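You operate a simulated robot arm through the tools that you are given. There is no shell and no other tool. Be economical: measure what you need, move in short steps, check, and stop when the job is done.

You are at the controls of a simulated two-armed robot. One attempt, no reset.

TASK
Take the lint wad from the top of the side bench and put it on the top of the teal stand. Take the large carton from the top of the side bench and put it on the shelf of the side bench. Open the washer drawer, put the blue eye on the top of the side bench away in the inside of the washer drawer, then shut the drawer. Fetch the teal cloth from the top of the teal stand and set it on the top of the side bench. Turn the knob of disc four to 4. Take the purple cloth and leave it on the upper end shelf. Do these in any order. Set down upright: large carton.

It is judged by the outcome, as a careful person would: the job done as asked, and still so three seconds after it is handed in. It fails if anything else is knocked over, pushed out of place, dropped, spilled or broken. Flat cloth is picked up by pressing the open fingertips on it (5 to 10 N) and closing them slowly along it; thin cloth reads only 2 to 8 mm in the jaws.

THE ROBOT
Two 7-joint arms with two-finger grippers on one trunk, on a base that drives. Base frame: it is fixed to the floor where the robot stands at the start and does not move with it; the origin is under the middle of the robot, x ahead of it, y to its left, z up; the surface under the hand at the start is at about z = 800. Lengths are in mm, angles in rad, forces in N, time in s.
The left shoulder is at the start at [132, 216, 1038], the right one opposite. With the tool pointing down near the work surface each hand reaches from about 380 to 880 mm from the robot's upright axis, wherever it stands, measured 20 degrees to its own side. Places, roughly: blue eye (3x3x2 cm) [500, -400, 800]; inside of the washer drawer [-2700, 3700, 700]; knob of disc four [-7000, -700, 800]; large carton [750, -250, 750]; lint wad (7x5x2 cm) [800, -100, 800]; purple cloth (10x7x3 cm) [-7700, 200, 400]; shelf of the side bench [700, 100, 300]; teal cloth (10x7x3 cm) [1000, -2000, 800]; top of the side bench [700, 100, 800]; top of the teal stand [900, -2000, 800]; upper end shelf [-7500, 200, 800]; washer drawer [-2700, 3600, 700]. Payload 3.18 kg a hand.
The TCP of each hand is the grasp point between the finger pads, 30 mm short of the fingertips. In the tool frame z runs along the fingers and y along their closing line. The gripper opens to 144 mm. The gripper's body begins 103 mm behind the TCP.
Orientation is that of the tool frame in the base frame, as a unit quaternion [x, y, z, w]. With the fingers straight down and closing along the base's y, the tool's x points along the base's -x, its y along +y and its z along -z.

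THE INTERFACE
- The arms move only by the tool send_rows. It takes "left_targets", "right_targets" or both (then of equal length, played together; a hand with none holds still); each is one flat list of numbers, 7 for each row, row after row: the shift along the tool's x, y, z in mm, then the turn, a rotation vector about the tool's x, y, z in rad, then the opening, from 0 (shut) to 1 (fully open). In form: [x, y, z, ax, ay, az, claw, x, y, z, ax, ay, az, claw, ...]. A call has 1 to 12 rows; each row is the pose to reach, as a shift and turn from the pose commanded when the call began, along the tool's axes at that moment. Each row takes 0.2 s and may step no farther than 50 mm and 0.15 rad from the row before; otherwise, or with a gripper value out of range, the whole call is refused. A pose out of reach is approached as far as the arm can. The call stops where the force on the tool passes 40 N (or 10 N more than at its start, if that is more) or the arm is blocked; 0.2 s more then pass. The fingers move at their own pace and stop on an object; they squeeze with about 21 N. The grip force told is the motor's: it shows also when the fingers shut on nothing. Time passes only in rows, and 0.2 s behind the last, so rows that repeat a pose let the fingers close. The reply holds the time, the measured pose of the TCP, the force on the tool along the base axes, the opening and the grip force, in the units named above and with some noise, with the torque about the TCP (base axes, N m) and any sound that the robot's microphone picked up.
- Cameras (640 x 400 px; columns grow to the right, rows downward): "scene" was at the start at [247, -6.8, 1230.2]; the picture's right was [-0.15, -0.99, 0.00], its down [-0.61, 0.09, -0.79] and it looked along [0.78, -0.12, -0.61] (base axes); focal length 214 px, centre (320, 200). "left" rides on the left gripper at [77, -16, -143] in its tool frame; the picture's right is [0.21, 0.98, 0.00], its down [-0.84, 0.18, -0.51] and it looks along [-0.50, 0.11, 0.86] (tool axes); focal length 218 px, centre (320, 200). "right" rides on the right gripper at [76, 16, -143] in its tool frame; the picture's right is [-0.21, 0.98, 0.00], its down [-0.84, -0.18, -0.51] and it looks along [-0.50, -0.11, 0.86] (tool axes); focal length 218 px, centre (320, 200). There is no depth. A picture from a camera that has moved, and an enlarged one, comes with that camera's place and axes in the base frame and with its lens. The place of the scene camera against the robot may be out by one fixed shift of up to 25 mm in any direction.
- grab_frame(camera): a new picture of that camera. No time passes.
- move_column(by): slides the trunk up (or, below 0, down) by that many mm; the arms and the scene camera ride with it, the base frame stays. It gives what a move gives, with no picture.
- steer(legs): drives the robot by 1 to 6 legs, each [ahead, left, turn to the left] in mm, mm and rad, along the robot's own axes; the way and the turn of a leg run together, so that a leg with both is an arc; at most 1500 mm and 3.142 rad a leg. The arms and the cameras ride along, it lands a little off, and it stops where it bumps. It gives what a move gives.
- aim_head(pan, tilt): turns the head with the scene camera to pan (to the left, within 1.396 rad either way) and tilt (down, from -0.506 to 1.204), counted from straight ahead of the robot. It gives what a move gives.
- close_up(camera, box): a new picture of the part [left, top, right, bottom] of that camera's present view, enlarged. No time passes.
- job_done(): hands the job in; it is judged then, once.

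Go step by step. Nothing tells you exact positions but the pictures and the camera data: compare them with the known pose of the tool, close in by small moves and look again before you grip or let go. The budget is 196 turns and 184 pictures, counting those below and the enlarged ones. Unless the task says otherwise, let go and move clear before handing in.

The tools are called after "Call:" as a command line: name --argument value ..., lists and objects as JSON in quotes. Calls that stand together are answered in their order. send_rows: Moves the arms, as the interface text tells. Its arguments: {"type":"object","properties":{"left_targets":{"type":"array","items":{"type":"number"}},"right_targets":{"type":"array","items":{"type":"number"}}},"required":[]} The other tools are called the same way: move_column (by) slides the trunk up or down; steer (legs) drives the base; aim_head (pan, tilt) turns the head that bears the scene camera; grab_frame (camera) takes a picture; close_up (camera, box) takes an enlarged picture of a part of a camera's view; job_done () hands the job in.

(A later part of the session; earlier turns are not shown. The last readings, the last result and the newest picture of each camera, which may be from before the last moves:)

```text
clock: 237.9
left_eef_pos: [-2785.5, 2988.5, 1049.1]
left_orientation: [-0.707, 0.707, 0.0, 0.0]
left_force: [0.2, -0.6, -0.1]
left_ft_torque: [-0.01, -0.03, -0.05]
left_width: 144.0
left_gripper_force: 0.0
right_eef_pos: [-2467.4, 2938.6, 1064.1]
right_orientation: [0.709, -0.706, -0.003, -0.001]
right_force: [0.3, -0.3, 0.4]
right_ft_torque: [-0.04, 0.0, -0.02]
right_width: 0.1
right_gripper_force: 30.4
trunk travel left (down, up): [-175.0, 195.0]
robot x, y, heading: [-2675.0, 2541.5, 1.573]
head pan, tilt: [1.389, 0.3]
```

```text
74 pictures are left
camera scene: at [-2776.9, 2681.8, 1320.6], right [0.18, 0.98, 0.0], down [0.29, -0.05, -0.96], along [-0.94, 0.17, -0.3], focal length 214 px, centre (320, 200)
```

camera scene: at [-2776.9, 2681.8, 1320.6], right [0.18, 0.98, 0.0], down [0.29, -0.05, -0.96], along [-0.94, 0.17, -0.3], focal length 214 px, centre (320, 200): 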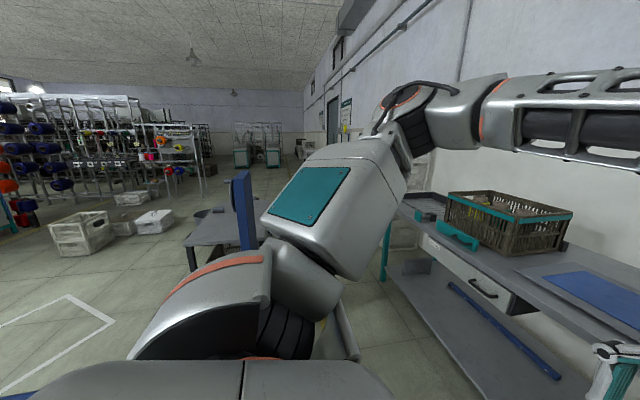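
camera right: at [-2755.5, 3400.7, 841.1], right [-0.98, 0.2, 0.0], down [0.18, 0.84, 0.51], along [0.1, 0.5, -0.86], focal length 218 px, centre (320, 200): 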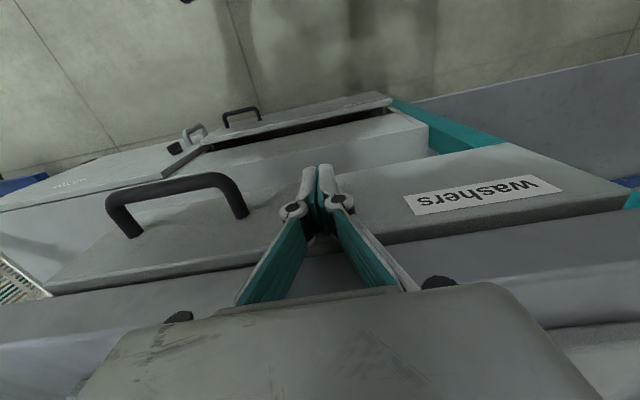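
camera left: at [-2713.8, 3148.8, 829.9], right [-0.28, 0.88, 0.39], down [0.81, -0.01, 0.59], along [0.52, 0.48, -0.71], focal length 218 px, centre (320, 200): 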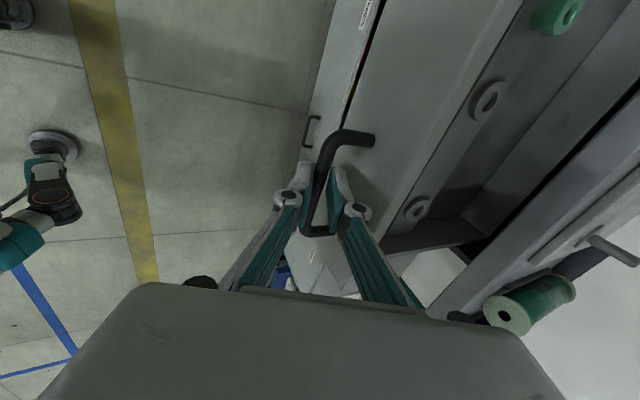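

Next I head for the disc and shelf area to the west. I'll back away from the trolley first, turn left and look.

Call:
steer --legs '[[-1100, 0, 0], [0, 0, 1.571]]'

Call:
aim_head --pan 0 --tilt 0.2

Call:
grab_frame --camera "scene"

Call:
aim_head --pan 0.8 --tilt 0.3

Call:
grab_frame --camera "scene"

```text
clock: 247.4
left_eef_pos: [-3116.1, 1324.3, 1050.4]
left_orientation: [1.0, -0.001, 0.0, 0.0]
left_force: [0.9, -0.5, 0.3]
left_ft_torque: [0.04, 0.0, 0.01]
left_width: 144.1
left_gripper_force: 0.1
right_eef_pos: [-3065.0, 1641.5, 1063.0]
right_orientation: [1.0, 0.003, -0.002, 0.002]
right_force: [0.6, 0.8, -0.4]
right_ft_torque: [0.03, 0.02, 0.01]
right_width: 0.0
right_gripper_force: 30.6
trunk travel left (down, up): [-175.0, 195.0]
robot x, y, heading: [-2667.1, 1437.9, -3.135]
head pan, tilt: [1.389, 0.3]
```

```text
clock: 248.9
left_eef_pos: [-3114.8, 1324.1, 1050.8]
left_orientation: [1.0, 0.0, 0.0, 0.001]
left_force: [-0.1, 0.3, -0.2]
left_ft_torque: [0.0, -0.01, -0.02]
left_width: 143.8
left_gripper_force: 0.1
right_eef_pos: [-3066.1, 1643.0, 1063.0]
right_orientation: [1.0, 0.002, -0.002, 0.001]
right_force: [-0.3, 0.7, -0.4]
right_ft_torque: [-0.02, 0.03, 0.0]
right_width: 0.1
right_gripper_force: 30.9
trunk travel left (down, up): [-175.0, 195.0]
robot x, y, heading: [-2669.6, 1435.3, -3.133]
head pan, tilt: [0.0, 0.201]
```

```text
73 pictures are left
camera scene: at [-2888.7, 1440.3, 1329.9], right [-0.01, 1.0, 0.0], down [0.2, 0.0, -0.98], along [-0.98, 0.0, -0.2], focal length 214 px, centre (320, 200)
```

scene: 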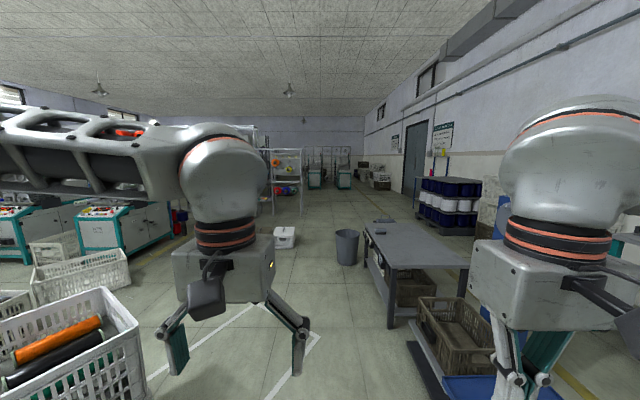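

```text
clock: 250.1
left_eef_pos: [-3113.6, 1325.4, 1050.0]
left_orientation: [1.0, 0.0, 0.001, 0.0]
left_force: [0.6, -0.4, -0.1]
left_ft_torque: [-0.03, 0.02, -0.01]
left_width: 144.0
left_gripper_force: 0.0
right_eef_pos: [-3065.0, 1643.0, 1063.0]
right_orientation: [1.0, 0.003, -0.002, 0.001]
right_force: [-0.6, 0.5, -0.7]
right_ft_torque: [0.03, 0.0, 0.01]
right_width: 0.0
right_gripper_force: 31.1
trunk travel left (down, up): [-175.0, 195.0]
robot x, y, heading: [-2665.5, 1436.0, -3.139]
head pan, tilt: [0.799, 0.3]
```

```text
72 pictures are left
camera scene: at [-2860.4, 1373.6, 1320.6], right [-0.72, 0.69, 0.0], down [0.21, 0.21, -0.96], along [-0.66, -0.69, -0.3], focal length 214 px, centre (320, 200)
```

scene: 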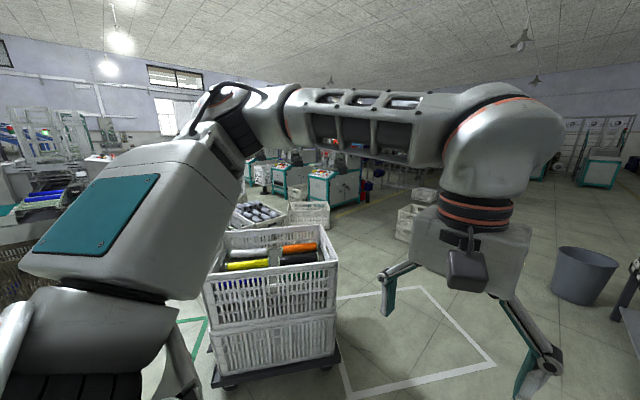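

The creel rack with coloured spools lies ahead near [-7650, 400], and the disc machine should be to its left. The way is an aisle between the crate cart (left, y below 970) and the bench (right, y above 1950). Driving down it in stages.

Call:
steer --legs '[[1450, -80, 0], [1000, 380, 0]]'

Call:
aim_head --pan 0.35 --tilt 0.3

Call:
grab_frame --camera "scene"

```text
clock: 262.4
left_eef_pos: [-5581.3, 1027.4, 1051.4]
left_orientation: [1.0, -0.005, 0.0, 0.0]
left_force: [-0.5, -0.1, -0.2]
left_ft_torque: [0.0, 0.0, 0.0]
left_width: 143.9
left_gripper_force: 0.0
right_eef_pos: [-5528.1, 1343.0, 1063.1]
right_orientation: [1.0, -0.003, -0.003, 0.001]
right_force: [-0.3, 0.3, 0.1]
right_ft_torque: [0.02, -0.02, 0.01]
right_width: 0.0
right_gripper_force: 30.9
trunk travel left (down, up): [-175.0, 195.0]
robot x, y, heading: [-5136.4, 1132.7, 3.136]
head pan, tilt: [0.799, 0.3]
```

```text
clock: 263.4
left_eef_pos: [-5579.9, 1029.0, 1051.7]
left_orientation: [1.0, -0.005, 0.0, 0.0]
left_force: [-0.7, 0.6, -0.2]
left_ft_torque: [-0.05, 0.0, 0.0]
left_width: 143.6
left_gripper_force: 0.0
right_eef_pos: [-5526.8, 1344.1, 1063.9]
right_orientation: [1.0, -0.003, -0.003, 0.001]
right_force: [0.6, 0.8, 0.5]
right_ft_torque: [0.01, 0.01, 0.0]
right_width: 0.0
right_gripper_force: 31.1
trunk travel left (down, up): [-175.0, 195.0]
robot x, y, heading: [-5131.3, 1131.5, 3.134]
head pan, tilt: [0.351, 0.3]
```

```text
71 pictures are left
camera scene: at [-5348.4, 1108.0, 1320.6], right [-0.34, 0.94, 0.0], down [0.28, 0.1, -0.96], along [-0.9, -0.32, -0.3], focal length 214 px, centre (320, 200)
```

scene: 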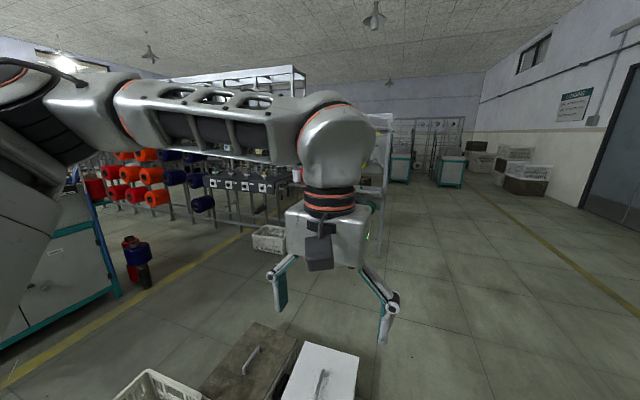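

Low crates sit on the floor just ahead, and the left arm blocks part of the view. I'll turn toward the southwest and look again.

Call:
steer --legs '[[0, 0, 0.9]]'

Call:
aim_head --pan 0 --tilt 0.45

Call:
grab_frame --camera "scene"

Call:
grab_frame --camera "left"

```text
clock: 266.1
left_eef_pos: [-5329.4, 717.7, 1050.3]
left_orientation: [0.903, 0.43, 0.001, 0.001]
left_force: [0.2, 1.1, 0.5]
left_ft_torque: [0.0, 0.0, -0.02]
left_width: 143.8
left_gripper_force: 0.0
right_eef_pos: [-5543.6, 955.7, 1064.0]
right_orientation: [0.902, 0.432, -0.001, 0.001]
right_force: [0.7, -0.4, -0.6]
right_ft_torque: [0.0, 0.04, 0.0]
right_width: 0.1
right_gripper_force: 31.1
trunk travel left (down, up): [-175.0, 195.0]
robot x, y, heading: [-5135.3, 1132.3, -2.246]
head pan, tilt: [0.351, 0.3]
```

```text
clock: 266.9
left_eef_pos: [-5330.3, 716.9, 1051.3]
left_orientation: [0.903, 0.43, 0.0, 0.0]
left_force: [0.2, 0.2, -0.4]
left_ft_torque: [0.0, -0.04, 0.02]
left_width: 144.1
left_gripper_force: 0.1
right_eef_pos: [-5544.7, 955.4, 1064.0]
right_orientation: [0.902, 0.432, -0.003, 0.003]
right_force: [0.3, -0.1, -0.2]
right_ft_torque: [0.0, 0.0, -0.01]
right_width: 0.2
right_gripper_force: 30.8
trunk travel left (down, up): [-175.0, 195.0]
robot x, y, heading: [-5135.0, 1132.3, -2.249]
head pan, tilt: [0.0, 0.45]
```

```text
70 pictures are left
camera scene: at [-5274.2, 975.2, 1306.7], right [-0.78, 0.63, 0.0], down [0.27, 0.34, -0.9], along [-0.56, -0.7, -0.43], focal length 214 px, centre (320, 200)
```

scene: 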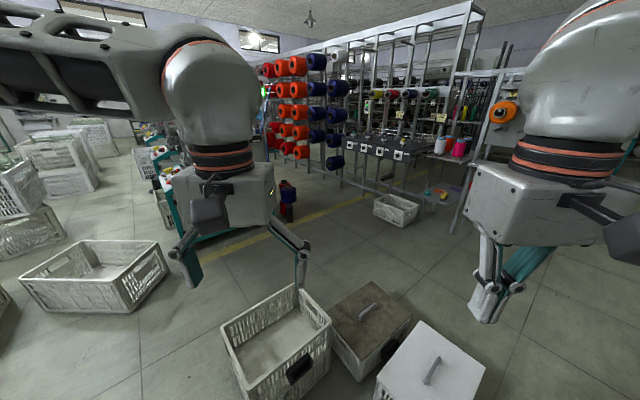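

```text
69 pictures are left
camera left: at [-5294.0, 787.0, 1192.8], right [0.89, -0.46, 0.0], down [-0.39, -0.77, 0.51], along [-0.23, -0.45, -0.86], focal length 218 px, centre (320, 200)
```

left: 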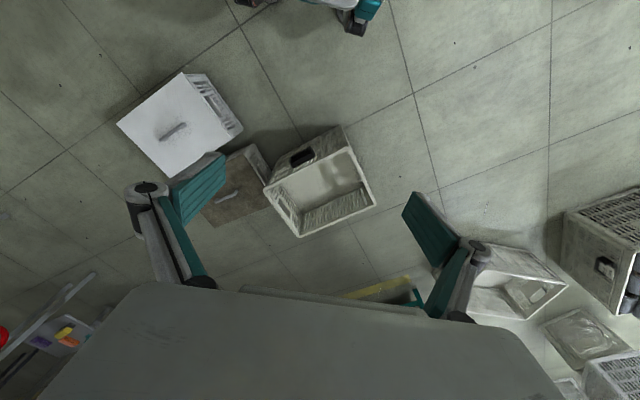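

Call:
close_up --camera "scene" --box '[330, 80, 530, 230]'

```text
2.67 times, centred on (430, 155) of scene
camera zoom: at [-5274.2, 975.2, 1306.7], right [-0.78, 0.63, 0.0], down [0.27, 0.34, -0.9], along [-0.56, -0.7, -0.43], focal length 572 px, centre (27, 320)
```

zoom: 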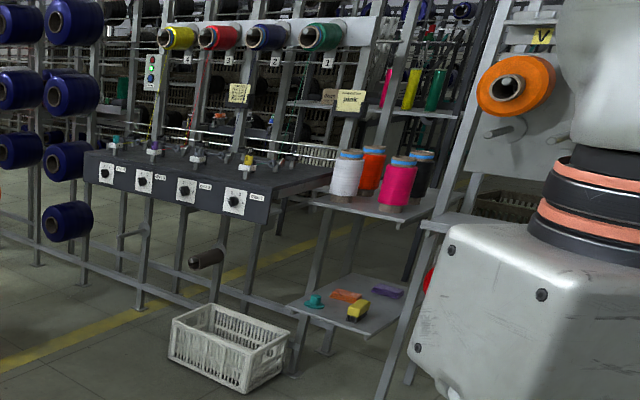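

Now it's clear: four knob panels on the creel at x about -7170, y from -828 to -162, with disc 4 presumably leftmost. The end shelves are at about [-7565, 160] (upper) and [-7775, 225] (lower, purple cloth). I'll loop around the floor crates and approach from the east.

Call:
steer --legs '[[0, 0, -0.89], [-300, 0, 0], [0, 1460, 0], [1400, 200, 0]]'

Call:
aim_head --pan 0 --tilt 0.4

Call:
grab_frame --camera "scene"

```text
clock: 282.9
left_eef_pos: [-5259.2, -414.7, 1051.3]
left_orientation: [1.0, 0.006, 0.001, 0.001]
left_force: [0.4, 0.4, -0.4]
left_ft_torque: [-0.01, -0.01, -0.01]
left_width: 143.8
left_gripper_force: 0.1
right_eef_pos: [-5212.2, -95.6, 1062.5]
right_orientation: [1.0, 0.009, -0.003, 0.001]
right_force: [-0.7, 0.7, 0.2]
right_ft_torque: [-0.02, 0.0, 0.01]
right_width: 0.0
right_gripper_force: 30.4
trunk travel left (down, up): [-175.0, 195.0]
robot x, y, heading: [-4811.2, -303.5, -3.129]
head pan, tilt: [0.0, 0.45]
stopped in leg 3: the robot was blocked; the commanded pose is now the measured one
```

```text
clock: 283.6
left_eef_pos: [-5258.9, -413.7, 1050.9]
left_orientation: [1.0, 0.006, 0.0, 0.0]
left_force: [0.1, -0.5, 0.2]
left_ft_torque: [0.01, 0.01, -0.01]
left_width: 144.0
left_gripper_force: 0.2
right_eef_pos: [-5212.2, -94.9, 1063.8]
right_orientation: [1.0, 0.009, -0.004, 0.002]
right_force: [-0.4, 0.0, 0.5]
right_ft_torque: [-0.01, -0.02, -0.01]
right_width: 0.4
right_gripper_force: 30.5
trunk travel left (down, up): [-175.0, 195.0]
robot x, y, heading: [-4815.4, -297.9, -3.129]
head pan, tilt: [0.0, 0.4]
```

```text
67 pictures are left
camera scene: at [-5032.8, -296.2, 1311.3], right [-0.02, 1.0, 0.0], down [0.39, 0.01, -0.92], along [-0.92, -0.01, -0.39], focal length 214 px, centre (320, 200)
```

scene: 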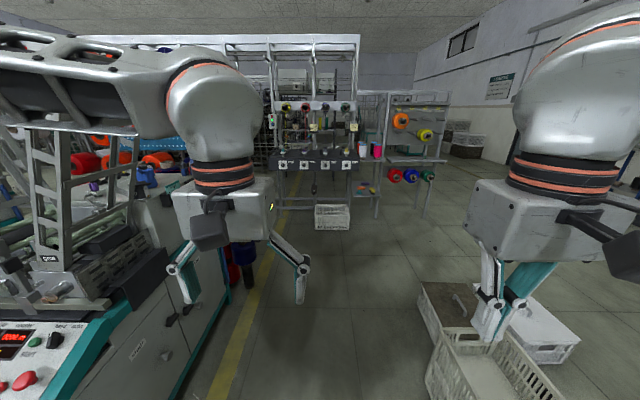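

I touched something on the left (the crate or machine there), so I'll move off it to the right and drive forward along the aisle.

Call:
steer --legs '[[0, -40, 0], [800, 0, 0], [750, 170, 0]]'

Call:
aim_head --pan 0.1 --tilt 0.45

Call:
grab_frame --camera "scene"

Call:
close_up --camera "scene" --box '[220, 150, 420, 280]'

```text
clock: 292.3
left_eef_pos: [-6810.0, -572.9, 1049.1]
left_orientation: [1.0, 0.006, 0.0, 0.0]
left_force: [1.2, 0.3, 0.1]
left_ft_torque: [0.0, 0.01, 0.03]
left_width: 144.0
left_gripper_force: 0.1
right_eef_pos: [-6763.3, -254.7, 1064.2]
right_orientation: [1.0, 0.008, -0.003, 0.001]
right_force: [0.5, 0.0, -0.3]
right_ft_torque: [0.01, 0.0, 0.01]
right_width: 0.1
right_gripper_force: 30.4
trunk travel left (down, up): [-175.0, 195.0]
robot x, y, heading: [-6362.8, -461.7, -3.123]
head pan, tilt: [0.0, 0.4]
```

```text
clock: 292.9
left_eef_pos: [-6810.1, -574.6, 1050.9]
left_orientation: [1.0, 0.006, 0.001, -0.001]
left_force: [1.7, -0.4, 0.0]
left_ft_torque: [0.04, -0.03, -0.02]
left_width: 144.0
left_gripper_force: 0.0
right_eef_pos: [-6764.9, -255.8, 1063.0]
right_orientation: [1.0, 0.008, -0.003, 0.001]
right_force: [-0.2, 0.3, 0.3]
right_ft_torque: [-0.01, -0.03, 0.0]
right_width: 0.0
right_gripper_force: 30.6
trunk travel left (down, up): [-175.0, 195.0]
robot x, y, heading: [-6364.6, -456.6, -3.127]
head pan, tilt: [0.099, 0.45]
```

```text
66 pictures are left
camera scene: at [-6583.4, -464.4, 1306.7], right [-0.11, 0.99, 0.0], down [0.43, 0.05, -0.9], along [-0.89, -0.1, -0.43], focal length 214 px, centre (320, 200)
```

scene: 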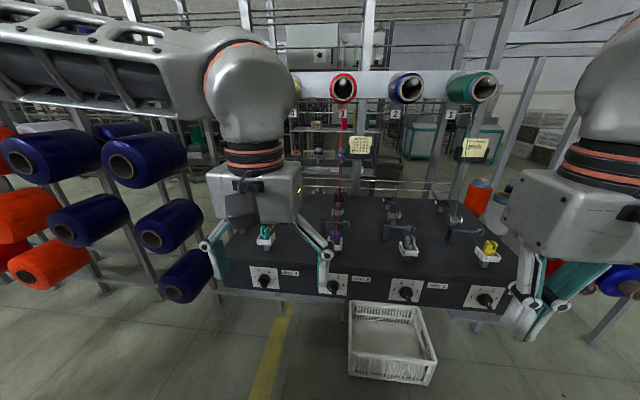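

```text
3.08 times, centred on (320, 215) of scene
camera zoom: at [-6583.4, -464.4, 1306.7], right [-0.11, 0.99, 0.0], down [0.43, 0.05, -0.9], along [-0.89, -0.1, -0.43], focal length 660 px, centre (320, 154)
```

zoom: 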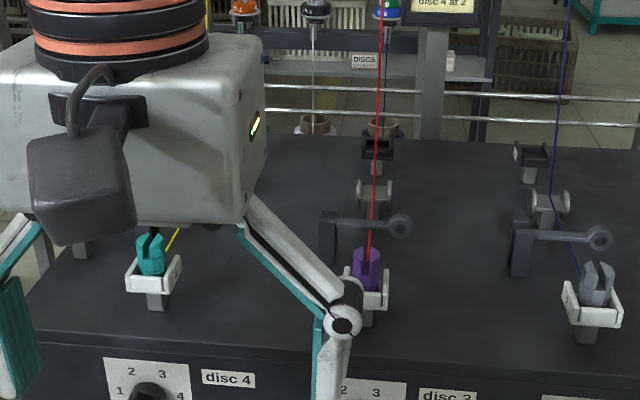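

Call:
close_up --camera "scene" --box '[235, 255, 315, 300]'

Call:
grab_frame --camera "left"

```text
8.00 times, centred on (275, 278) of scene
camera zoom: at [-6583.4, -464.4, 1306.7], right [-0.11, 0.99, 0.0], down [0.43, 0.05, -0.9], along [-0.89, -0.1, -0.43], focal length 1716 px, centre (680, -420)
```

zoom: 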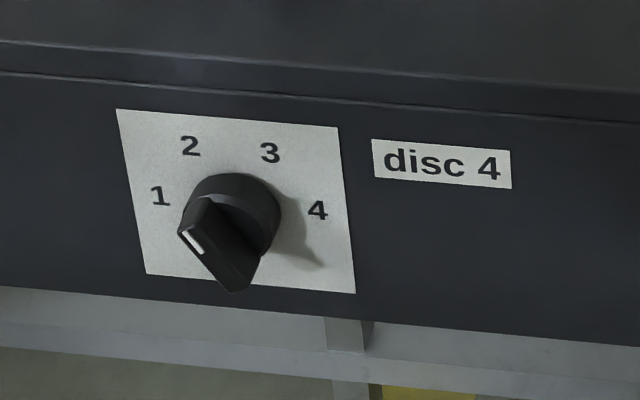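

```text
63 pictures are left
camera left: at [-6733.7, -555.3, 1192.8], right [0.22, -0.98, 0.0], down [-0.84, -0.19, 0.51], along [-0.5, -0.11, -0.86], focal length 218 px, centre (320, 200)
```

left: 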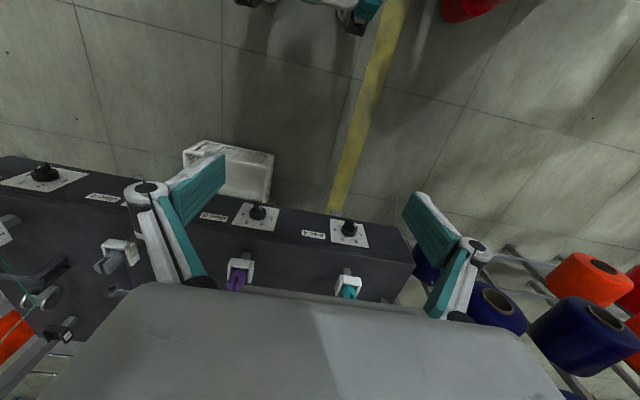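

Disc 4 is the leftmost panel, with marks 1 to 4 clockwise and its pointer presently on the left side. I'll lower the trunk and bring the left tool horizontal in front of the knob for a straight look.

Call:
move_column --by -110

Call:
send_rows --left_targets '[0, 10, 0, 0, -0.14, 0, 0.6, 0, 20, 5, 0, -0.28, 0, 0.6, 0, 30, 10, 0, -0.42, 0, 0.6, 0, 40, 20, 0, -0.56, 0, 0.6, 0, 50, 30, 0, -0.7, 0, 0.6, 0, 60, 40, 0, -0.84, 0, 0.6, 0, 70, 55, 0, -0.98, 0, 0.6, 0, 80, 70, 0, -1.12, 0, 0.6, 0, 90, 85, 0, -1.26, 0, 0.6, 0, 100, 100, 0, -1.4, 0, 0.6, 0, 110, 115, 0, -1.54, 0, 0.6, 0, 110, 115, 0, -1.54, 0, 0.6]'

Call:
grab_frame --camera "left"

```text
clock: 294.4
left_eef_pos: [-6808.7, -573.9, 942.9]
left_orientation: [1.0, 0.007, -0.002, 0.001]
left_force: [1.2, -0.7, 0.0]
left_ft_torque: [-0.02, 0.04, 0.03]
left_width: 144.2
left_gripper_force: 0.0
right_eef_pos: [-6763.3, -255.8, 955.2]
right_orientation: [1.0, 0.008, -0.006, 0.0]
right_force: [0.7, -0.1, 0.2]
right_ft_torque: [-0.04, 0.04, 0.03]
right_width: 0.0
right_gripper_force: 30.9
trunk travel left (down, up): [-65.0, 305.0]
robot x, y, heading: [-6365.9, -454.8, -3.123]
head pan, tilt: [0.099, 0.45]
```

```text
clock: 296.3
left_eef_pos: [-6909.1, -514.9, 972.5]
left_orientation: [0.805, 0.175, -0.554, -0.119]
left_force: [-0.8, 0.5, -0.1]
left_ft_torque: [-0.01, 0.03, 0.01]
left_width: 86.4
left_gripper_force: 0.1
left hand out of reach, approached as far as the arm can: row 4, 5, 6, 7, 8, 9
right_eef_pos: [-6764.5, -253.9, 953.8]
right_orientation: [1.0, 0.007, -0.004, 0.001]
right_force: [-0.7, 0.3, 0.3]
right_ft_torque: [0.0, 0.01, 0.01]
right_width: 0.2
right_gripper_force: 30.2
trunk travel left (down, up): [-65.0, 305.0]
robot x, y, heading: [-6362.4, -454.1, -3.124]
head pan, tilt: [0.099, 0.45]
stopped in row 9 (left hand): the arm was blocked; the commanded pose is now the measured one
```

```text
62 pictures are left
camera left: at [-6753.5, -467.3, 964.2], right [0.22, -0.8, -0.55], down [0.23, -0.51, 0.83], along [-0.95, -0.31, 0.07], focal length 218 px, centre (320, 200)
```

left: 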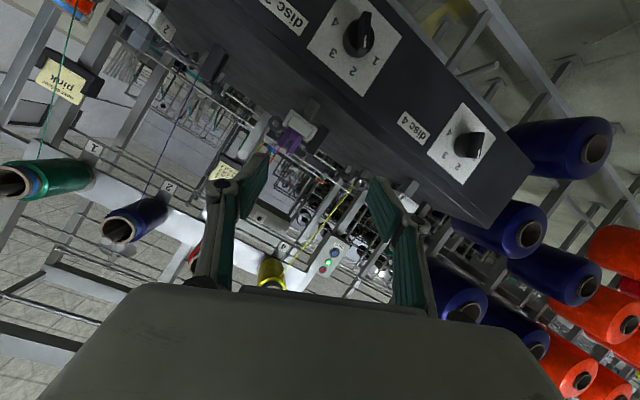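

The arm stopped partway with the tool about 21° below horizontal, but this view shows the dial well. Zooming in.

Call:
close_up --camera "left" --box '[390, 80, 530, 220]'

Call:
grab_frame --camera "scene"

```text
2.86 times, centred on (460, 150) of left
camera zoom: at [-6753.5, -467.3, 964.2], right [0.22, -0.8, -0.55], down [0.23, -0.51, 0.83], along [-0.95, -0.31, 0.07], focal length 624 px, centre (-80, 343)
```

zoom: 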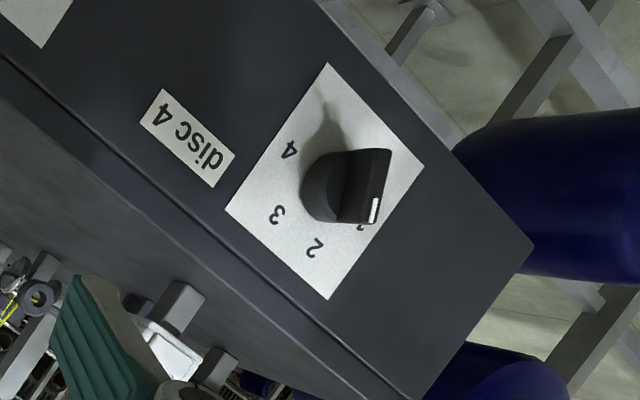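

```text
60 pictures are left
camera scene: at [-6701.3, -465.8, 1171.2], right [-0.12, 0.99, 0.0], down [0.44, 0.05, -0.9], along [-0.89, -0.1, -0.44], focal length 214 px, centre (320, 200)
```

scene: 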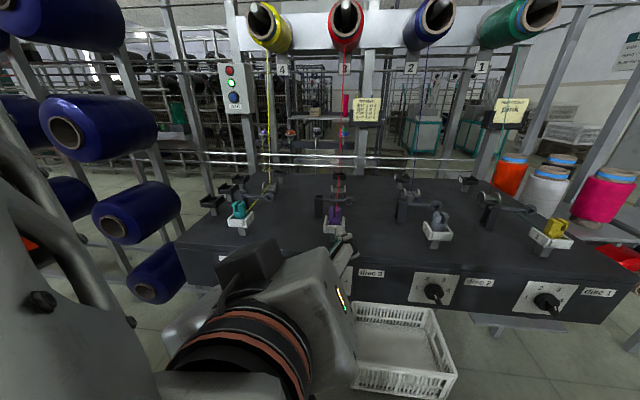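

The pointer works out to about 122°, i.e. mark 2. Mark 4 is at 0° (to the right), so the knob needs about a 120° clockwise turn. The knob front is near [-7028, -700, 793], so I'll bring the left hand to a pre-grasp point in front of it.

Call:
send_rows --left_targets '[6, 37, 15, 0, 0, 0, 0.5, 13, 73, 30, 0, 0, 0, 0.5, 19, 110, 45, 0, 0, 0, 0.5, 25, 147, 60, 0, 0, 0, 0.5, 32, 184, 75, 0, 0, 0, 0.5, 38, 220, 91, 0, 0, 0, 0.5, 38, 220, 91, 0, 0, 0, 0.5]'

Call:
grab_frame --camera "left"

```text
clock: 297.9
left_eef_pos: [-6981.0, -598.9, 898.8]
left_orientation: [0.826, 0.191, -0.522, -0.092]
left_force: [0.5, 0.1, 0.0]
left_ft_torque: [0.04, -0.02, 0.03]
left_width: 72.1
left_gripper_force: 0.0
left hand out of reach, approached as far as the arm can: row 1, 2, 3, 4, 5, 6, 7
right_eef_pos: [-6762.5, -254.1, 954.9]
right_orientation: [1.0, 0.008, -0.003, 0.001]
right_force: [-0.2, 0.1, 0.5]
right_ft_torque: [-0.03, -0.01, -0.01]
right_width: 0.1
right_gripper_force: 30.6
trunk travel left (down, up): [-65.0, 305.0]
robot x, y, heading: [-6364.2, -456.2, -3.125]
head pan, tilt: [0.099, 0.45]
```

```text
59 pictures are left
camera left: at [-6827.3, -545.6, 903.6], right [0.29, -0.8, -0.52], down [0.17, -0.49, 0.86], along [-0.94, -0.34, -0.01], focal length 218 px, centre (320, 200)
```

left: 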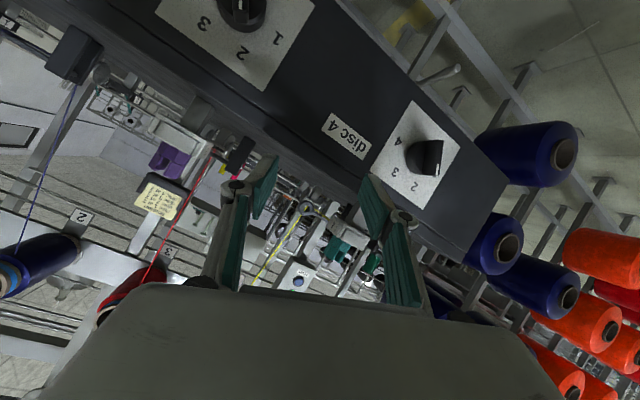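

The arm drifts near its limits, so I'll use the base to line up (back a little and left) and then lower the hand with the arm.

Call:
steer --legs '[[-60, 100, 0]]'

Call:
move_column --by -60

```text
clock: 299.6
left_eef_pos: [-6920.9, -695.5, 899.5]
left_orientation: [0.827, 0.19, -0.521, -0.095]
left_force: [-0.2, -0.3, 0.4]
left_ft_torque: [0.0, -0.01, 0.01]
left_width: 71.8
left_gripper_force: 0.1
right_eef_pos: [-6702.1, -352.1, 954.7]
right_orientation: [1.0, 0.008, -0.004, 0.001]
right_force: [-0.7, -0.7, 0.0]
right_ft_torque: [0.0, 0.01, -0.03]
right_width: 0.1
right_gripper_force: 30.4
trunk travel left (down, up): [-65.0, 305.0]
robot x, y, heading: [-6300.2, -556.4, -3.132]
head pan, tilt: [0.099, 0.45]
stopped in leg 1: the robot was blocked; the commanded pose is now the measured one
```

```text
clock: 300.6
left_eef_pos: [-6924.9, -696.7, 750.3]
left_orientation: [0.875, 0.201, -0.434, -0.074]
left_force: [0.4, -0.1, 0.9]
left_ft_torque: [0.0, -0.01, 0.0]
left_width: 71.9
left_gripper_force: 0.0
right_eef_pos: [-6700.6, -352.0, 894.8]
right_orientation: [1.0, 0.008, -0.006, 0.0]
right_force: [0.3, 0.2, 1.0]
right_ft_torque: [-0.01, 0.0, 0.01]
right_width: 0.0
right_gripper_force: 31.0
trunk travel left (down, up): [-5.0, 365.0]
robot x, y, heading: [-6300.2, -555.2, -3.127]
head pan, tilt: [0.099, 0.45]
```

Now the hand is low with its pitch sagging. Testing a pitch-up with a slight raise.

Call:
send_rows --left_targets '[-12, -5, -10, 0, -0.1, 0, 0.5, -24, -10, -20, 0, -0.2, 0, 0.5, -36, -15, -30, 0, -0.3, 0, 0.5, -36, -15, -30, 0, -0.4, 0, 0.5, -36, -15, -30, 0, -0.4, 0, 0.5]'

Call:
grab_frame --camera "left"

```text
clock: 301.8
left_eef_pos: [-6916.5, -688.1, 785.6]
left_orientation: [0.863, 0.208, -0.457, -0.059]
left_force: [-0.4, -0.1, 0.1]
left_ft_torque: [-0.02, 0.02, 0.02]
left_width: 71.9
left_gripper_force: 0.0
left hand out of reach, approached as far as the arm can: row 1, 2, 3, 4, 5
right_eef_pos: [-6702.8, -351.9, 894.6]
right_orientation: [1.0, 0.008, -0.003, 0.0]
right_force: [0.9, -0.4, -0.2]
right_ft_torque: [-0.01, 0.02, 0.01]
right_width: 0.0
right_gripper_force: 30.8
trunk travel left (down, up): [-5.0, 365.0]
robot x, y, heading: [-6305.8, -557.6, -3.13]
head pan, tilt: [0.099, 0.45]
```

```text
58 pictures are left
camera left: at [-6767.0, -629.3, 814.7], right [0.4, -0.8, -0.45], down [0.05, -0.47, 0.88], along [-0.92, -0.38, -0.15], focal length 218 px, centre (320, 200)
```

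left: 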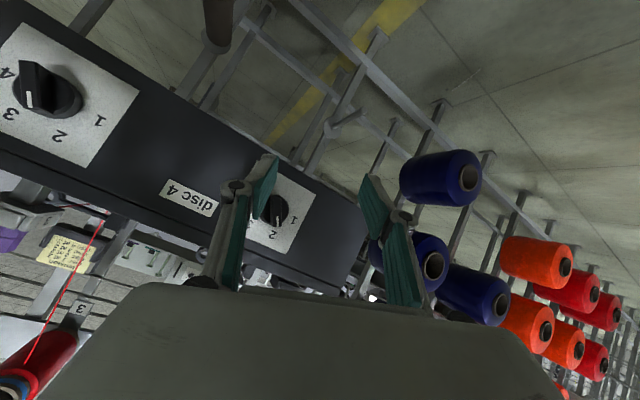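

The wrist can't get much flatter than 35°. So I'll instead push the knob's bar around with the closed fingertips, translating only. First a precise look.

Call:
close_up --camera "left" --box '[230, 150, 350, 270]'

Call:
close_up --camera "scene" --box '[150, 180, 400, 390]'

```text
3.33 times, centred on (290, 210) of left
camera zoom: at [-6767.0, -629.3, 814.7], right [0.4, -0.8, -0.45], down [0.05, -0.47, 0.88], along [-0.92, -0.38, -0.15], focal length 728 px, centre (420, 167)
```

zoom: 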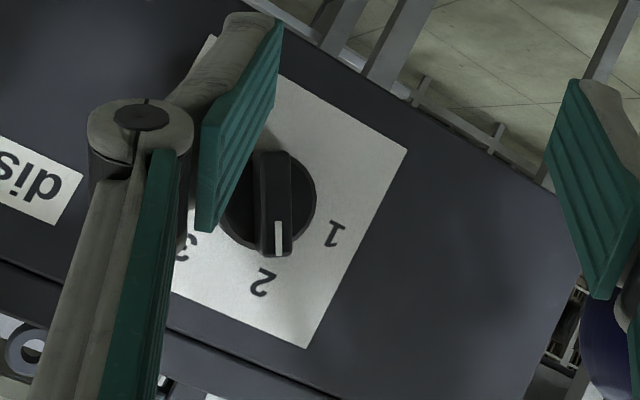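

```text
1.90 times, centred on (275, 285) of scene
camera zoom: at [-6690.6, -564.5, 1093.5], right [-0.11, 0.99, 0.0], down [0.43, 0.05, -0.9], along [-0.89, -0.1, -0.44], focal length 408 px, centre (406, 38)
```

zoom: 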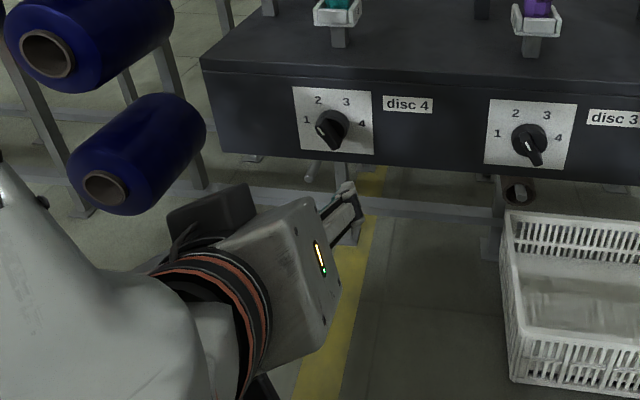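

The pointer is clearly at 2, and the jaws happen to be aligned across the bar. I'll test how far this wrist can roll clockwise before gripping.

Call:
send_rows --left_targets '[0, 0, 0, 0, 0, 0.14, 0.5, 0, 0, 0, 0, 0, 0.28, 0.5, 0, 0, 0, 0, 0, 0.42, 0.5, 0, 0, 0, 0, 0, 0.56, 0.5, 0, 0, 0, 0, 0, 0.7, 0.5, 0, 0, 0, 0, 0, 0.84, 0.5, 0, 0, 0, 0, 0, 0.98, 0.5, 0, 0, 0, 0, 0, 1.12, 0.5, 0, 0, 0, 0, 0, 1.26, 0.5, 0, 0, 0, 0, 0, 1.4, 0.5, 0, 0, 0, 0, 0, 1.54, 0.5, 0, 0, 0, 0, 0, 1.68, 0.5]'

```text
clock: 304.4
left_eef_pos: [-6916.1, -688.1, 787.2]
left_orientation: [0.73, -0.505, -0.349, 0.301]
left_force: [-0.3, -0.1, 0.1]
left_ft_torque: [0.03, -0.05, 0.0]
left_width: 72.1
left_gripper_force: 0.0
right_eef_pos: [-6701.8, -352.4, 893.1]
right_orientation: [1.0, 0.007, -0.003, 0.0]
right_force: [-0.4, 0.1, 0.1]
right_ft_torque: [0.0, 0.02, 0.0]
right_width: 0.0
right_gripper_force: 30.9
trunk travel left (down, up): [-5.0, 365.0]
robot x, y, heading: [-6303.2, -555.2, -3.127]
head pan, tilt: [0.099, 0.45]
```

The wrist rolls freely. Testing the remaining 0.6 rad, to the total of about 2.27 needed.

Call:
send_rows --left_targets '[0, 0, 0, 0, 0, 0.14, 0.5, 0, 0, 0, 0, 0, 0.28, 0.5, 0, 0, 0, 0, 0, 0.42, 0.5, 0, 0, 0, 0, 0, 0.6, 0.5]'

```text
refused: row 4 steps farther than a row can; nothing moved
```

Call:
send_rows --left_targets '[0, 0, 0, 0, 0, 0.14, 0.5, 0, 0, 0, 0, 0, 0.28, 0.5, 0, 0, 0, 0, 0, 0.42, 0.5, 0, 0, 0, 0, 0, 0.56, 0.5, 0, 0, 0, 0, 0, 0.6, 0.5]'

Call:
grab_frame --camera "left"

```text
clock: 305.6
left_eef_pos: [-6872.1, -660.9, 700.4]
left_orientation: [-0.567, 0.687, 0.246, -0.382]
left_force: [0.1, -0.2, 0.7]
left_ft_torque: [0.0, -0.04, -0.01]
left_width: 72.1
left_gripper_force: 0.1
left hand out of reach, approached as far as the arm can: row 1, 2, 3, 4, 5
right_eef_pos: [-6702.6, -352.6, 893.4]
right_orientation: [1.0, 0.008, -0.004, 0.001]
right_force: [0.1, 0.6, 0.3]
right_ft_torque: [-0.01, 0.0, 0.02]
right_width: 0.0
right_gripper_force: 30.5
trunk travel left (down, up): [-5.0, 365.0]
robot x, y, heading: [-6301.0, -556.9, -3.127]
head pan, tilt: [0.099, 0.45]
```

```text
55 pictures are left
camera left: at [-6752.8, -723.7, 790.2], right [-0.59, 0.03, 0.81], down [0.36, 0.91, 0.23], along [-0.72, 0.42, -0.55], focal length 218 px, centre (320, 200)
```

left: 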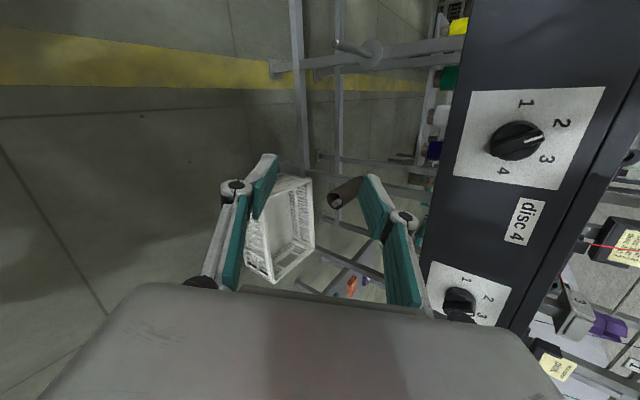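

The roll limit is about 1.7 rad at this spot. That's enough for most of the turn; I can push the bar the rest of the way. The knob is now fixed at about [-7014, -690, 807]. Rolling back and moving to pre-grasp.

Call:
send_rows --left_targets '[5, 13, -2, 0, 0, -0.14, 0.4, 11, 26, -3, 0, 0, -0.28, 0.4, 16, 40, -4, 0, 0, -0.42, 0.4, 21, 53, -6, 0, 0, -0.56, 0.4, 27, 66, -7, 0, 0, -0.7, 0.4, 32, 79, -9, 0, 0, -0.84, 0.4, 37, 92, -10, 0, 0, -0.98, 0.4, 43, 105, -12, 0, 0, -1.12, 0.4, 48, 119, -13, 0, 0, -1.26, 0.4, 53, 132, -15, 0, 0, -1.4, 0.4, 59, 145, -16, 0, 0, -1.54, 0.4, 64, 158, -18, 0, 0, -1.68, 0.4]'

Call:
send_rows --left_targets '[0, 0, 0, 0, 0, -0.14, 0.4, 0, 0, 0, 0, 0, -0.28, 0.4, 0, 0, 0, 0, 0, -0.42, 0.4, 0, 0, 0, 0, 0, -0.54, 0.4, 0, 0, 0, 0, 0, -0.54, 0.4]'

Call:
close_up --camera "left" --box '[200, 100, 440, 260]'

```text
clock: 308.2
left_eef_pos: [-6955.9, -675.2, 852.6]
left_orientation: [0.886, -0.054, -0.454, 0.079]
left_force: [-0.2, 0.0, 0.7]
left_ft_torque: [0.0, -0.02, -0.01]
left_width: 57.9
left_gripper_force: 0.1
left hand out of reach, approached as far as the arm can: row 1, 2
right_eef_pos: [-6703.0, -351.3, 893.2]
right_orientation: [1.0, 0.008, -0.004, 0.001]
right_force: [-0.5, 0.4, 0.0]
right_ft_torque: [0.04, 0.03, 0.01]
right_width: 0.0
right_gripper_force: 30.6
trunk travel left (down, up): [-5.0, 365.0]
robot x, y, heading: [-6304.7, -554.9, -3.128]
head pan, tilt: [0.099, 0.45]
```

```text
clock: 309.4
left_eef_pos: [-6955.6, -675.6, 852.7]
left_orientation: [0.868, 0.182, -0.459, -0.047]
left_force: [0.4, -0.3, 0.1]
left_ft_torque: [-0.01, -0.02, 0.0]
left_width: 57.5
left_gripper_force: 0.1
right_eef_pos: [-6702.5, -352.1, 893.2]
right_orientation: [1.0, 0.007, -0.004, 0.001]
right_force: [0.4, 0.4, -0.3]
right_ft_torque: [0.04, 0.0, -0.01]
right_width: 0.0
right_gripper_force: 30.7
trunk travel left (down, up): [-5.0, 365.0]
robot x, y, heading: [-6306.8, -556.2, -3.127]
head pan, tilt: [0.099, 0.45]
```

```text
2.50 times, centred on (320, 180) of left
camera zoom: at [-6804.4, -620.2, 878.2], right [0.38, -0.83, -0.4], down [0.03, -0.43, 0.9], along [-0.93, -0.35, -0.14], focal length 546 px, centre (320, 250)
```

zoom: 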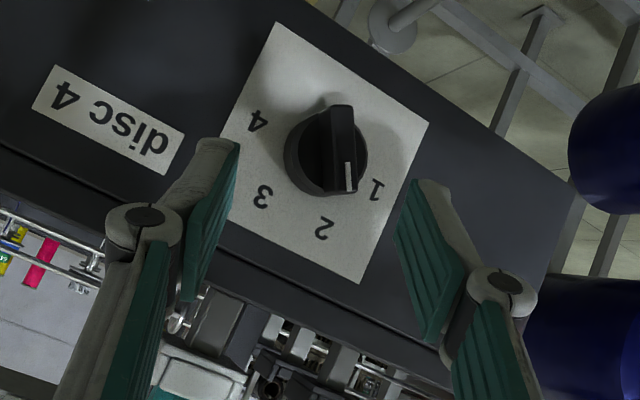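

The bar is centred between the jaws. Advancing over it and closing.

Call:
send_rows --left_targets '[0, 3, 22, 0, 0, -0.05, 0.4, 1, 6, 44, 0, 0, -0.1, 0.4, 1, 9, 58, 0, 0, -0.1, 0.4, 1, 9, 62, 0, 0, -0.1, 0.4, 1, 9, 62, 0, 0, -0.1, 0.25, 1, 9, 62, 0, 0, -0.1, 0.1, 1, 9, 62, 0, 0, -0.1, 0, 1, 9, 62, 0, 0, -0.1, 0]'

Call:
close_up --camera "left" --box '[200, 100, 440, 260]'

```text
clock: 310.6
left_eef_pos: [-7000.5, -676.2, 820.3]
left_orientation: [0.858, 0.213, -0.46, -0.08]
left_force: [23.1, 21.1, 17.9]
left_ft_torque: [0.19, -0.64, 0.4]
left_width: 70.5
left_gripper_force: 19.0
right_eef_pos: [-6700.1, -349.3, 893.1]
right_orientation: [1.0, 0.006, -0.004, 0.002]
right_force: [0.3, -0.1, 0.5]
right_ft_torque: [0.03, 0.03, 0.04]
right_width: 0.1
right_gripper_force: 30.5
trunk travel left (down, up): [-5.0, 365.0]
robot x, y, heading: [-6303.1, -556.0, -3.131]
head pan, tilt: [0.099, 0.45]
stopped in row 5 (left hand): the force on the tool passed its limit at 41 N (the readings are from after the stop); the commanded pose is now the measured one
```

```text
2.50 times, centred on (320, 180) of left
camera zoom: at [-6850.8, -619.7, 848.4], right [0.39, -0.79, -0.48], down [0.06, -0.5, 0.86], along [-0.92, -0.36, -0.14], focal length 546 px, centre (320, 250)
```

zoom: 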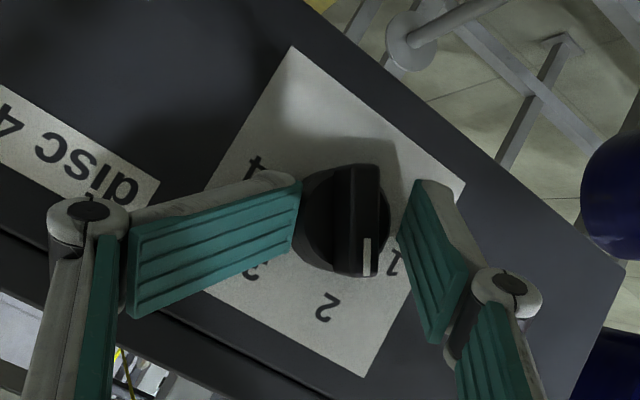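

A fingertip is pressing on the knob skirt or plate. Backing off 9 mm, then closing.

Call:
send_rows --left_targets '[0, 0, -5, 0, 0, 0, 0.4, 0, 0, -9, 0, 0, 0, 0.4, 0, 2, -9, 0, 0, 0, 0.4, 0, 2, -9, 0, 0, 0, 0.3, 0, 2, -9, 0, 0, 0, 0.2, 0, 2, -9, 0, 0, 0, 0.1, 0, 2, -9, 0, 0, 0, 0, 0, 2, -9, 0, 0, 0, 0]'

Call:
close_up --camera "left" --box '[200, 100, 440, 260]'

```text
clock: 312.0
left_eef_pos: [-6989.8, -679.6, 828.1]
left_orientation: [0.858, 0.212, -0.462, -0.083]
left_force: [43.8, -5.7, 22.0]
left_ft_torque: [-0.02, 0.4, -0.24]
left_width: 46.6
left_gripper_force: 44.4
right_eef_pos: [-6697.9, -352.5, 895.7]
right_orientation: [1.0, 0.008, -0.005, 0.001]
right_force: [0.2, -0.7, 0.6]
right_ft_torque: [0.03, -0.01, 0.02]
right_width: 0.2
right_gripper_force: 30.8
trunk travel left (down, up): [-5.0, 365.0]
robot x, y, heading: [-6302.8, -558.5, -3.13]
head pan, tilt: [0.099, 0.45]
stopped in row 7 (left hand): the force on the tool passed its limit at 58 N (the readings are from after the stop); the commanded pose is now the measured one
```

```text
2.50 times, centred on (320, 180) of left
camera zoom: at [-6838.1, -622.7, 855.7], right [0.38, -0.79, -0.49], down [0.06, -0.5, 0.86], along [-0.92, -0.36, -0.14], focal length 546 px, centre (320, 250)
```

zoom: 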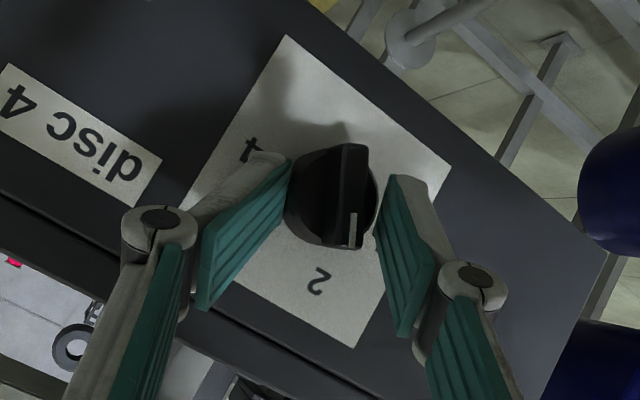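

The tips caught the 46 mm round skirt, so the bar's front must be nearer than I thought. I'll open, back off about 9 mm more, and close on the bar only.

Call:
send_rows --left_targets '[0, 0, 0, 0, 0, 0, 0.4, 0, 0, -5, 0, 0, 0, 0.4, 1, 1, -10, 0, 0, 0, 0.4, 1, 1, -10, 0, 0, 0, 0.35, 1, 1, -10, 0, 0, 0, 0.25, 1, 1, -10, 0, 0, 0, 0.15, 1, 1, -10, 0, 0, 0, 0.05, 1, 1, -10, 0, 0, 0, 0, 1, 1, -10, 0, 0, 0, 0]'

Call:
close_up --camera "left" --box '[200, 100, 440, 260]'

```text
clock: 314.0
left_eef_pos: [-6982.8, -681.1, 829.8]
left_orientation: [0.858, 0.214, -0.46, -0.08]
left_force: [36.7, -12.7, 7.8]
left_ft_torque: [-0.23, -0.03, 1.09]
left_width: 28.2
left_gripper_force: 44.5
right_eef_pos: [-6699.3, -351.9, 893.3]
right_orientation: [1.0, 0.007, -0.006, 0.001]
right_force: [0.2, -0.3, -0.1]
right_ft_torque: [0.01, 0.02, 0.0]
right_width: 0.0
right_gripper_force: 30.6
trunk travel left (down, up): [-5.0, 365.0]
robot x, y, heading: [-6303.0, -555.6, -3.135]
head pan, tilt: [0.099, 0.45]
```

```text
2.50 times, centred on (320, 180) of left
camera zoom: at [-6832.6, -623.5, 857.8], right [0.39, -0.78, -0.48], down [0.06, -0.5, 0.86], along [-0.92, -0.37, -0.15], focal length 546 px, centre (320, 250)
```

zoom: 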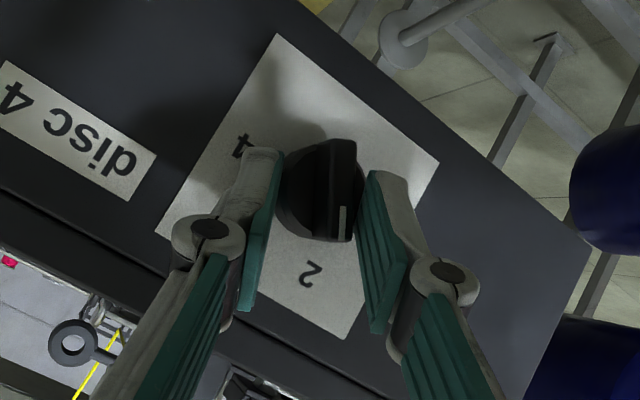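

Still partly on the skirt. Backing off another 7 mm and re-closing.

Call:
send_rows --left_targets '[0, 0, 0, 0, 0, 0, 0.4, 0, -2, -4, 0, 0, 0, 0.4, 0, -4, -8, 0, 0, 0, 0.4, 0, -4, -8, 0, 0, 0, 0.3, 0, -4, -8, 0, 0, 0, 0.2, 0, -4, -8, 0, 0, 0, 0.1, 0, -4, -8, 0, 0, 0, 0, 0, -4, -8, 0, 0, 0, 0, 0, -4, -8, 0, 0, 0, 0]'

Call:
close_up --camera "left" --box '[200, 100, 440, 260]'

```text
clock: 316.0
left_eef_pos: [-6979.7, -680.0, 831.8]
left_orientation: [0.859, 0.218, -0.457, -0.078]
left_force: [10.1, -30.7, -8.2]
left_ft_torque: [-0.53, 0.1, 0.16]
left_width: 23.1
left_gripper_force: 45.4
right_eef_pos: [-6701.6, -353.1, 893.9]
right_orientation: [1.0, 0.006, -0.003, 0.0]
right_force: [-0.6, 0.5, 0.5]
right_ft_torque: [-0.01, 0.0, -0.01]
right_width: 0.0
right_gripper_force: 30.7
trunk travel left (down, up): [-5.0, 365.0]
robot x, y, heading: [-6304.2, -552.8, -3.13]
head pan, tilt: [0.099, 0.45]
```

```text
2.50 times, centred on (320, 180) of left
camera zoom: at [-6829.9, -621.5, 861.0], right [0.4, -0.78, -0.48], down [0.06, -0.5, 0.86], along [-0.92, -0.37, -0.15], focal length 546 px, centre (320, 250)
```

zoom: 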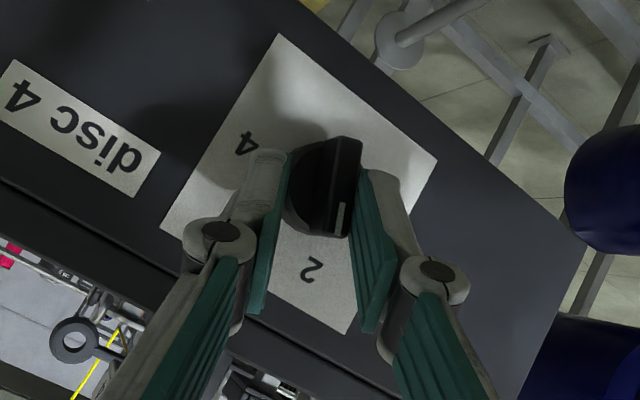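

Nearly right: I'll shift 5 mm sideways and back 4 mm to centre on the bar, grip, then start rolling clockwise a little.

Call:
send_rows --left_targets '[0, 0, 0, 0, 0, 0, 0.3, 0, 5, -4, 0, 0, 0, 0.3, 0, 5, -4, 0, 0, 0, 0.1, 0, 5, -4, 0, 0, 0, 0, 0, 5, -4, 0, 0, 0, 0, 0, 5, -4, 0, 0, 0.12, 0, 0, 5, -4, 0, 0, 0.24, 0, 0, 5, -4, 0, 0, 0.36, 0, 0, 5, -4, 0, 0, 0.48, 0, 0, 5, -4, 0, 0, 0.48, 0]'

Call:
close_up --camera "left" --box '[200, 100, 440, 260]'

```text
clock: 318.2
left_eef_pos: [-6974.2, -683.4, 833.7]
left_orientation: [0.886, 0.006, -0.462, 0.034]
left_force: [14.7, -25.4, -8.8]
left_ft_torque: [-0.51, -0.12, 0.43]
left_width: 9.8
left_gripper_force: 40.2
right_eef_pos: [-6702.1, -352.0, 893.9]
right_orientation: [1.0, 0.008, -0.003, 0.0]
right_force: [0.2, 0.5, 0.4]
right_ft_torque: [0.02, 0.0, 0.0]
right_width: 0.1
right_gripper_force: 30.6
trunk travel left (down, up): [-5.0, 365.0]
robot x, y, heading: [-6302.2, -555.7, -3.128]
head pan, tilt: [0.099, 0.45]
```

```text
2.50 times, centred on (320, 180) of left
camera zoom: at [-6814.1, -658.6, 850.3], right [0.16, -0.98, -0.12], down [-0.06, -0.13, 0.99], along [-0.99, -0.15, -0.08], focal length 546 px, centre (320, 250)
```

zoom: 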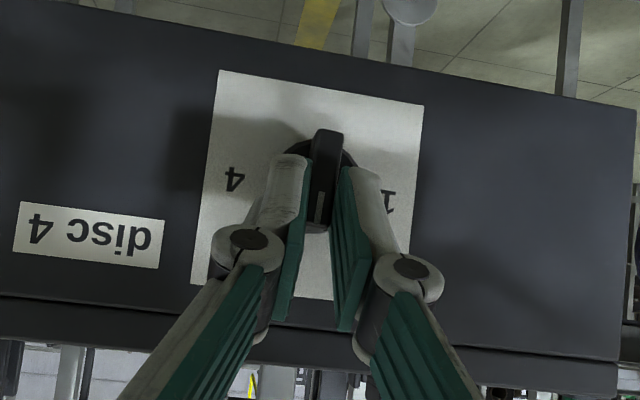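

The bar is gripped and the knob is turning: the pointer is now near straight up, between 2 and 3. Continuing the roll.

Call:
send_rows --left_targets '[0, 0, 0, 0, 0, 0.13, 0, 0, 0, 0, 0, 0, 0.26, 0, 0, 0, 0, 0, 0, 0.39, 0, 0, 0, 0, 0, 0, 0.52, 0, 0, 0, 0, 0, 0, 0.65, 0, 0, 0, 0, 0, 0, 0.78, 0, 0, 0, 0, 0, 0, 0.91, 0, 0, 0, 0, 0, 0, 1.04, 0, 0, 0, 0, 0, 0, 1.04, 0]'

Call:
close_up --camera "left" --box '[200, 100, 440, 260]'

```text
clock: 320.2
left_eef_pos: [-6973.1, -675.3, 837.3]
left_orientation: [0.766, -0.44, -0.39, 0.259]
left_force: [24.9, 19.2, -3.8]
left_ft_torque: [0.55, -0.04, -1.06]
left_width: 11.1
left_gripper_force: 41.0
right_eef_pos: [-6700.9, -349.3, 893.0]
right_orientation: [1.0, 0.006, -0.004, 0.002]
right_force: [0.3, 0.3, -0.1]
right_ft_torque: [0.0, -0.03, 0.01]
right_width: 0.0
right_gripper_force: 30.9
trunk travel left (down, up): [-5.0, 365.0]
robot x, y, heading: [-6303.2, -555.6, -3.128]
head pan, tilt: [0.099, 0.45]
```

```text
2.50 times, centred on (320, 180) of left
camera zoom: at [-6824.2, -727.1, 876.2], right [-0.4, -0.65, 0.65], down [0.07, 0.68, 0.73], along [-0.91, 0.34, -0.22], focal length 546 px, centre (320, 250)
```

zoom: 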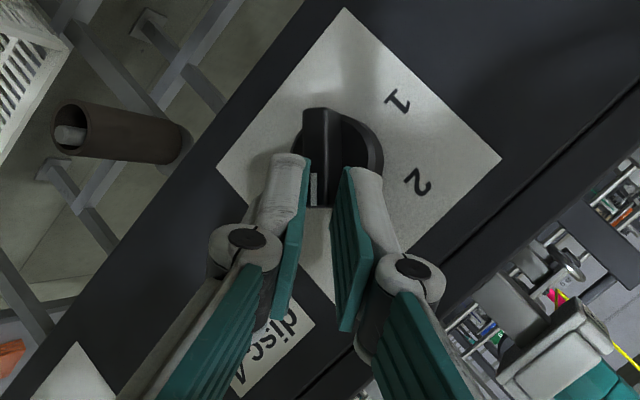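

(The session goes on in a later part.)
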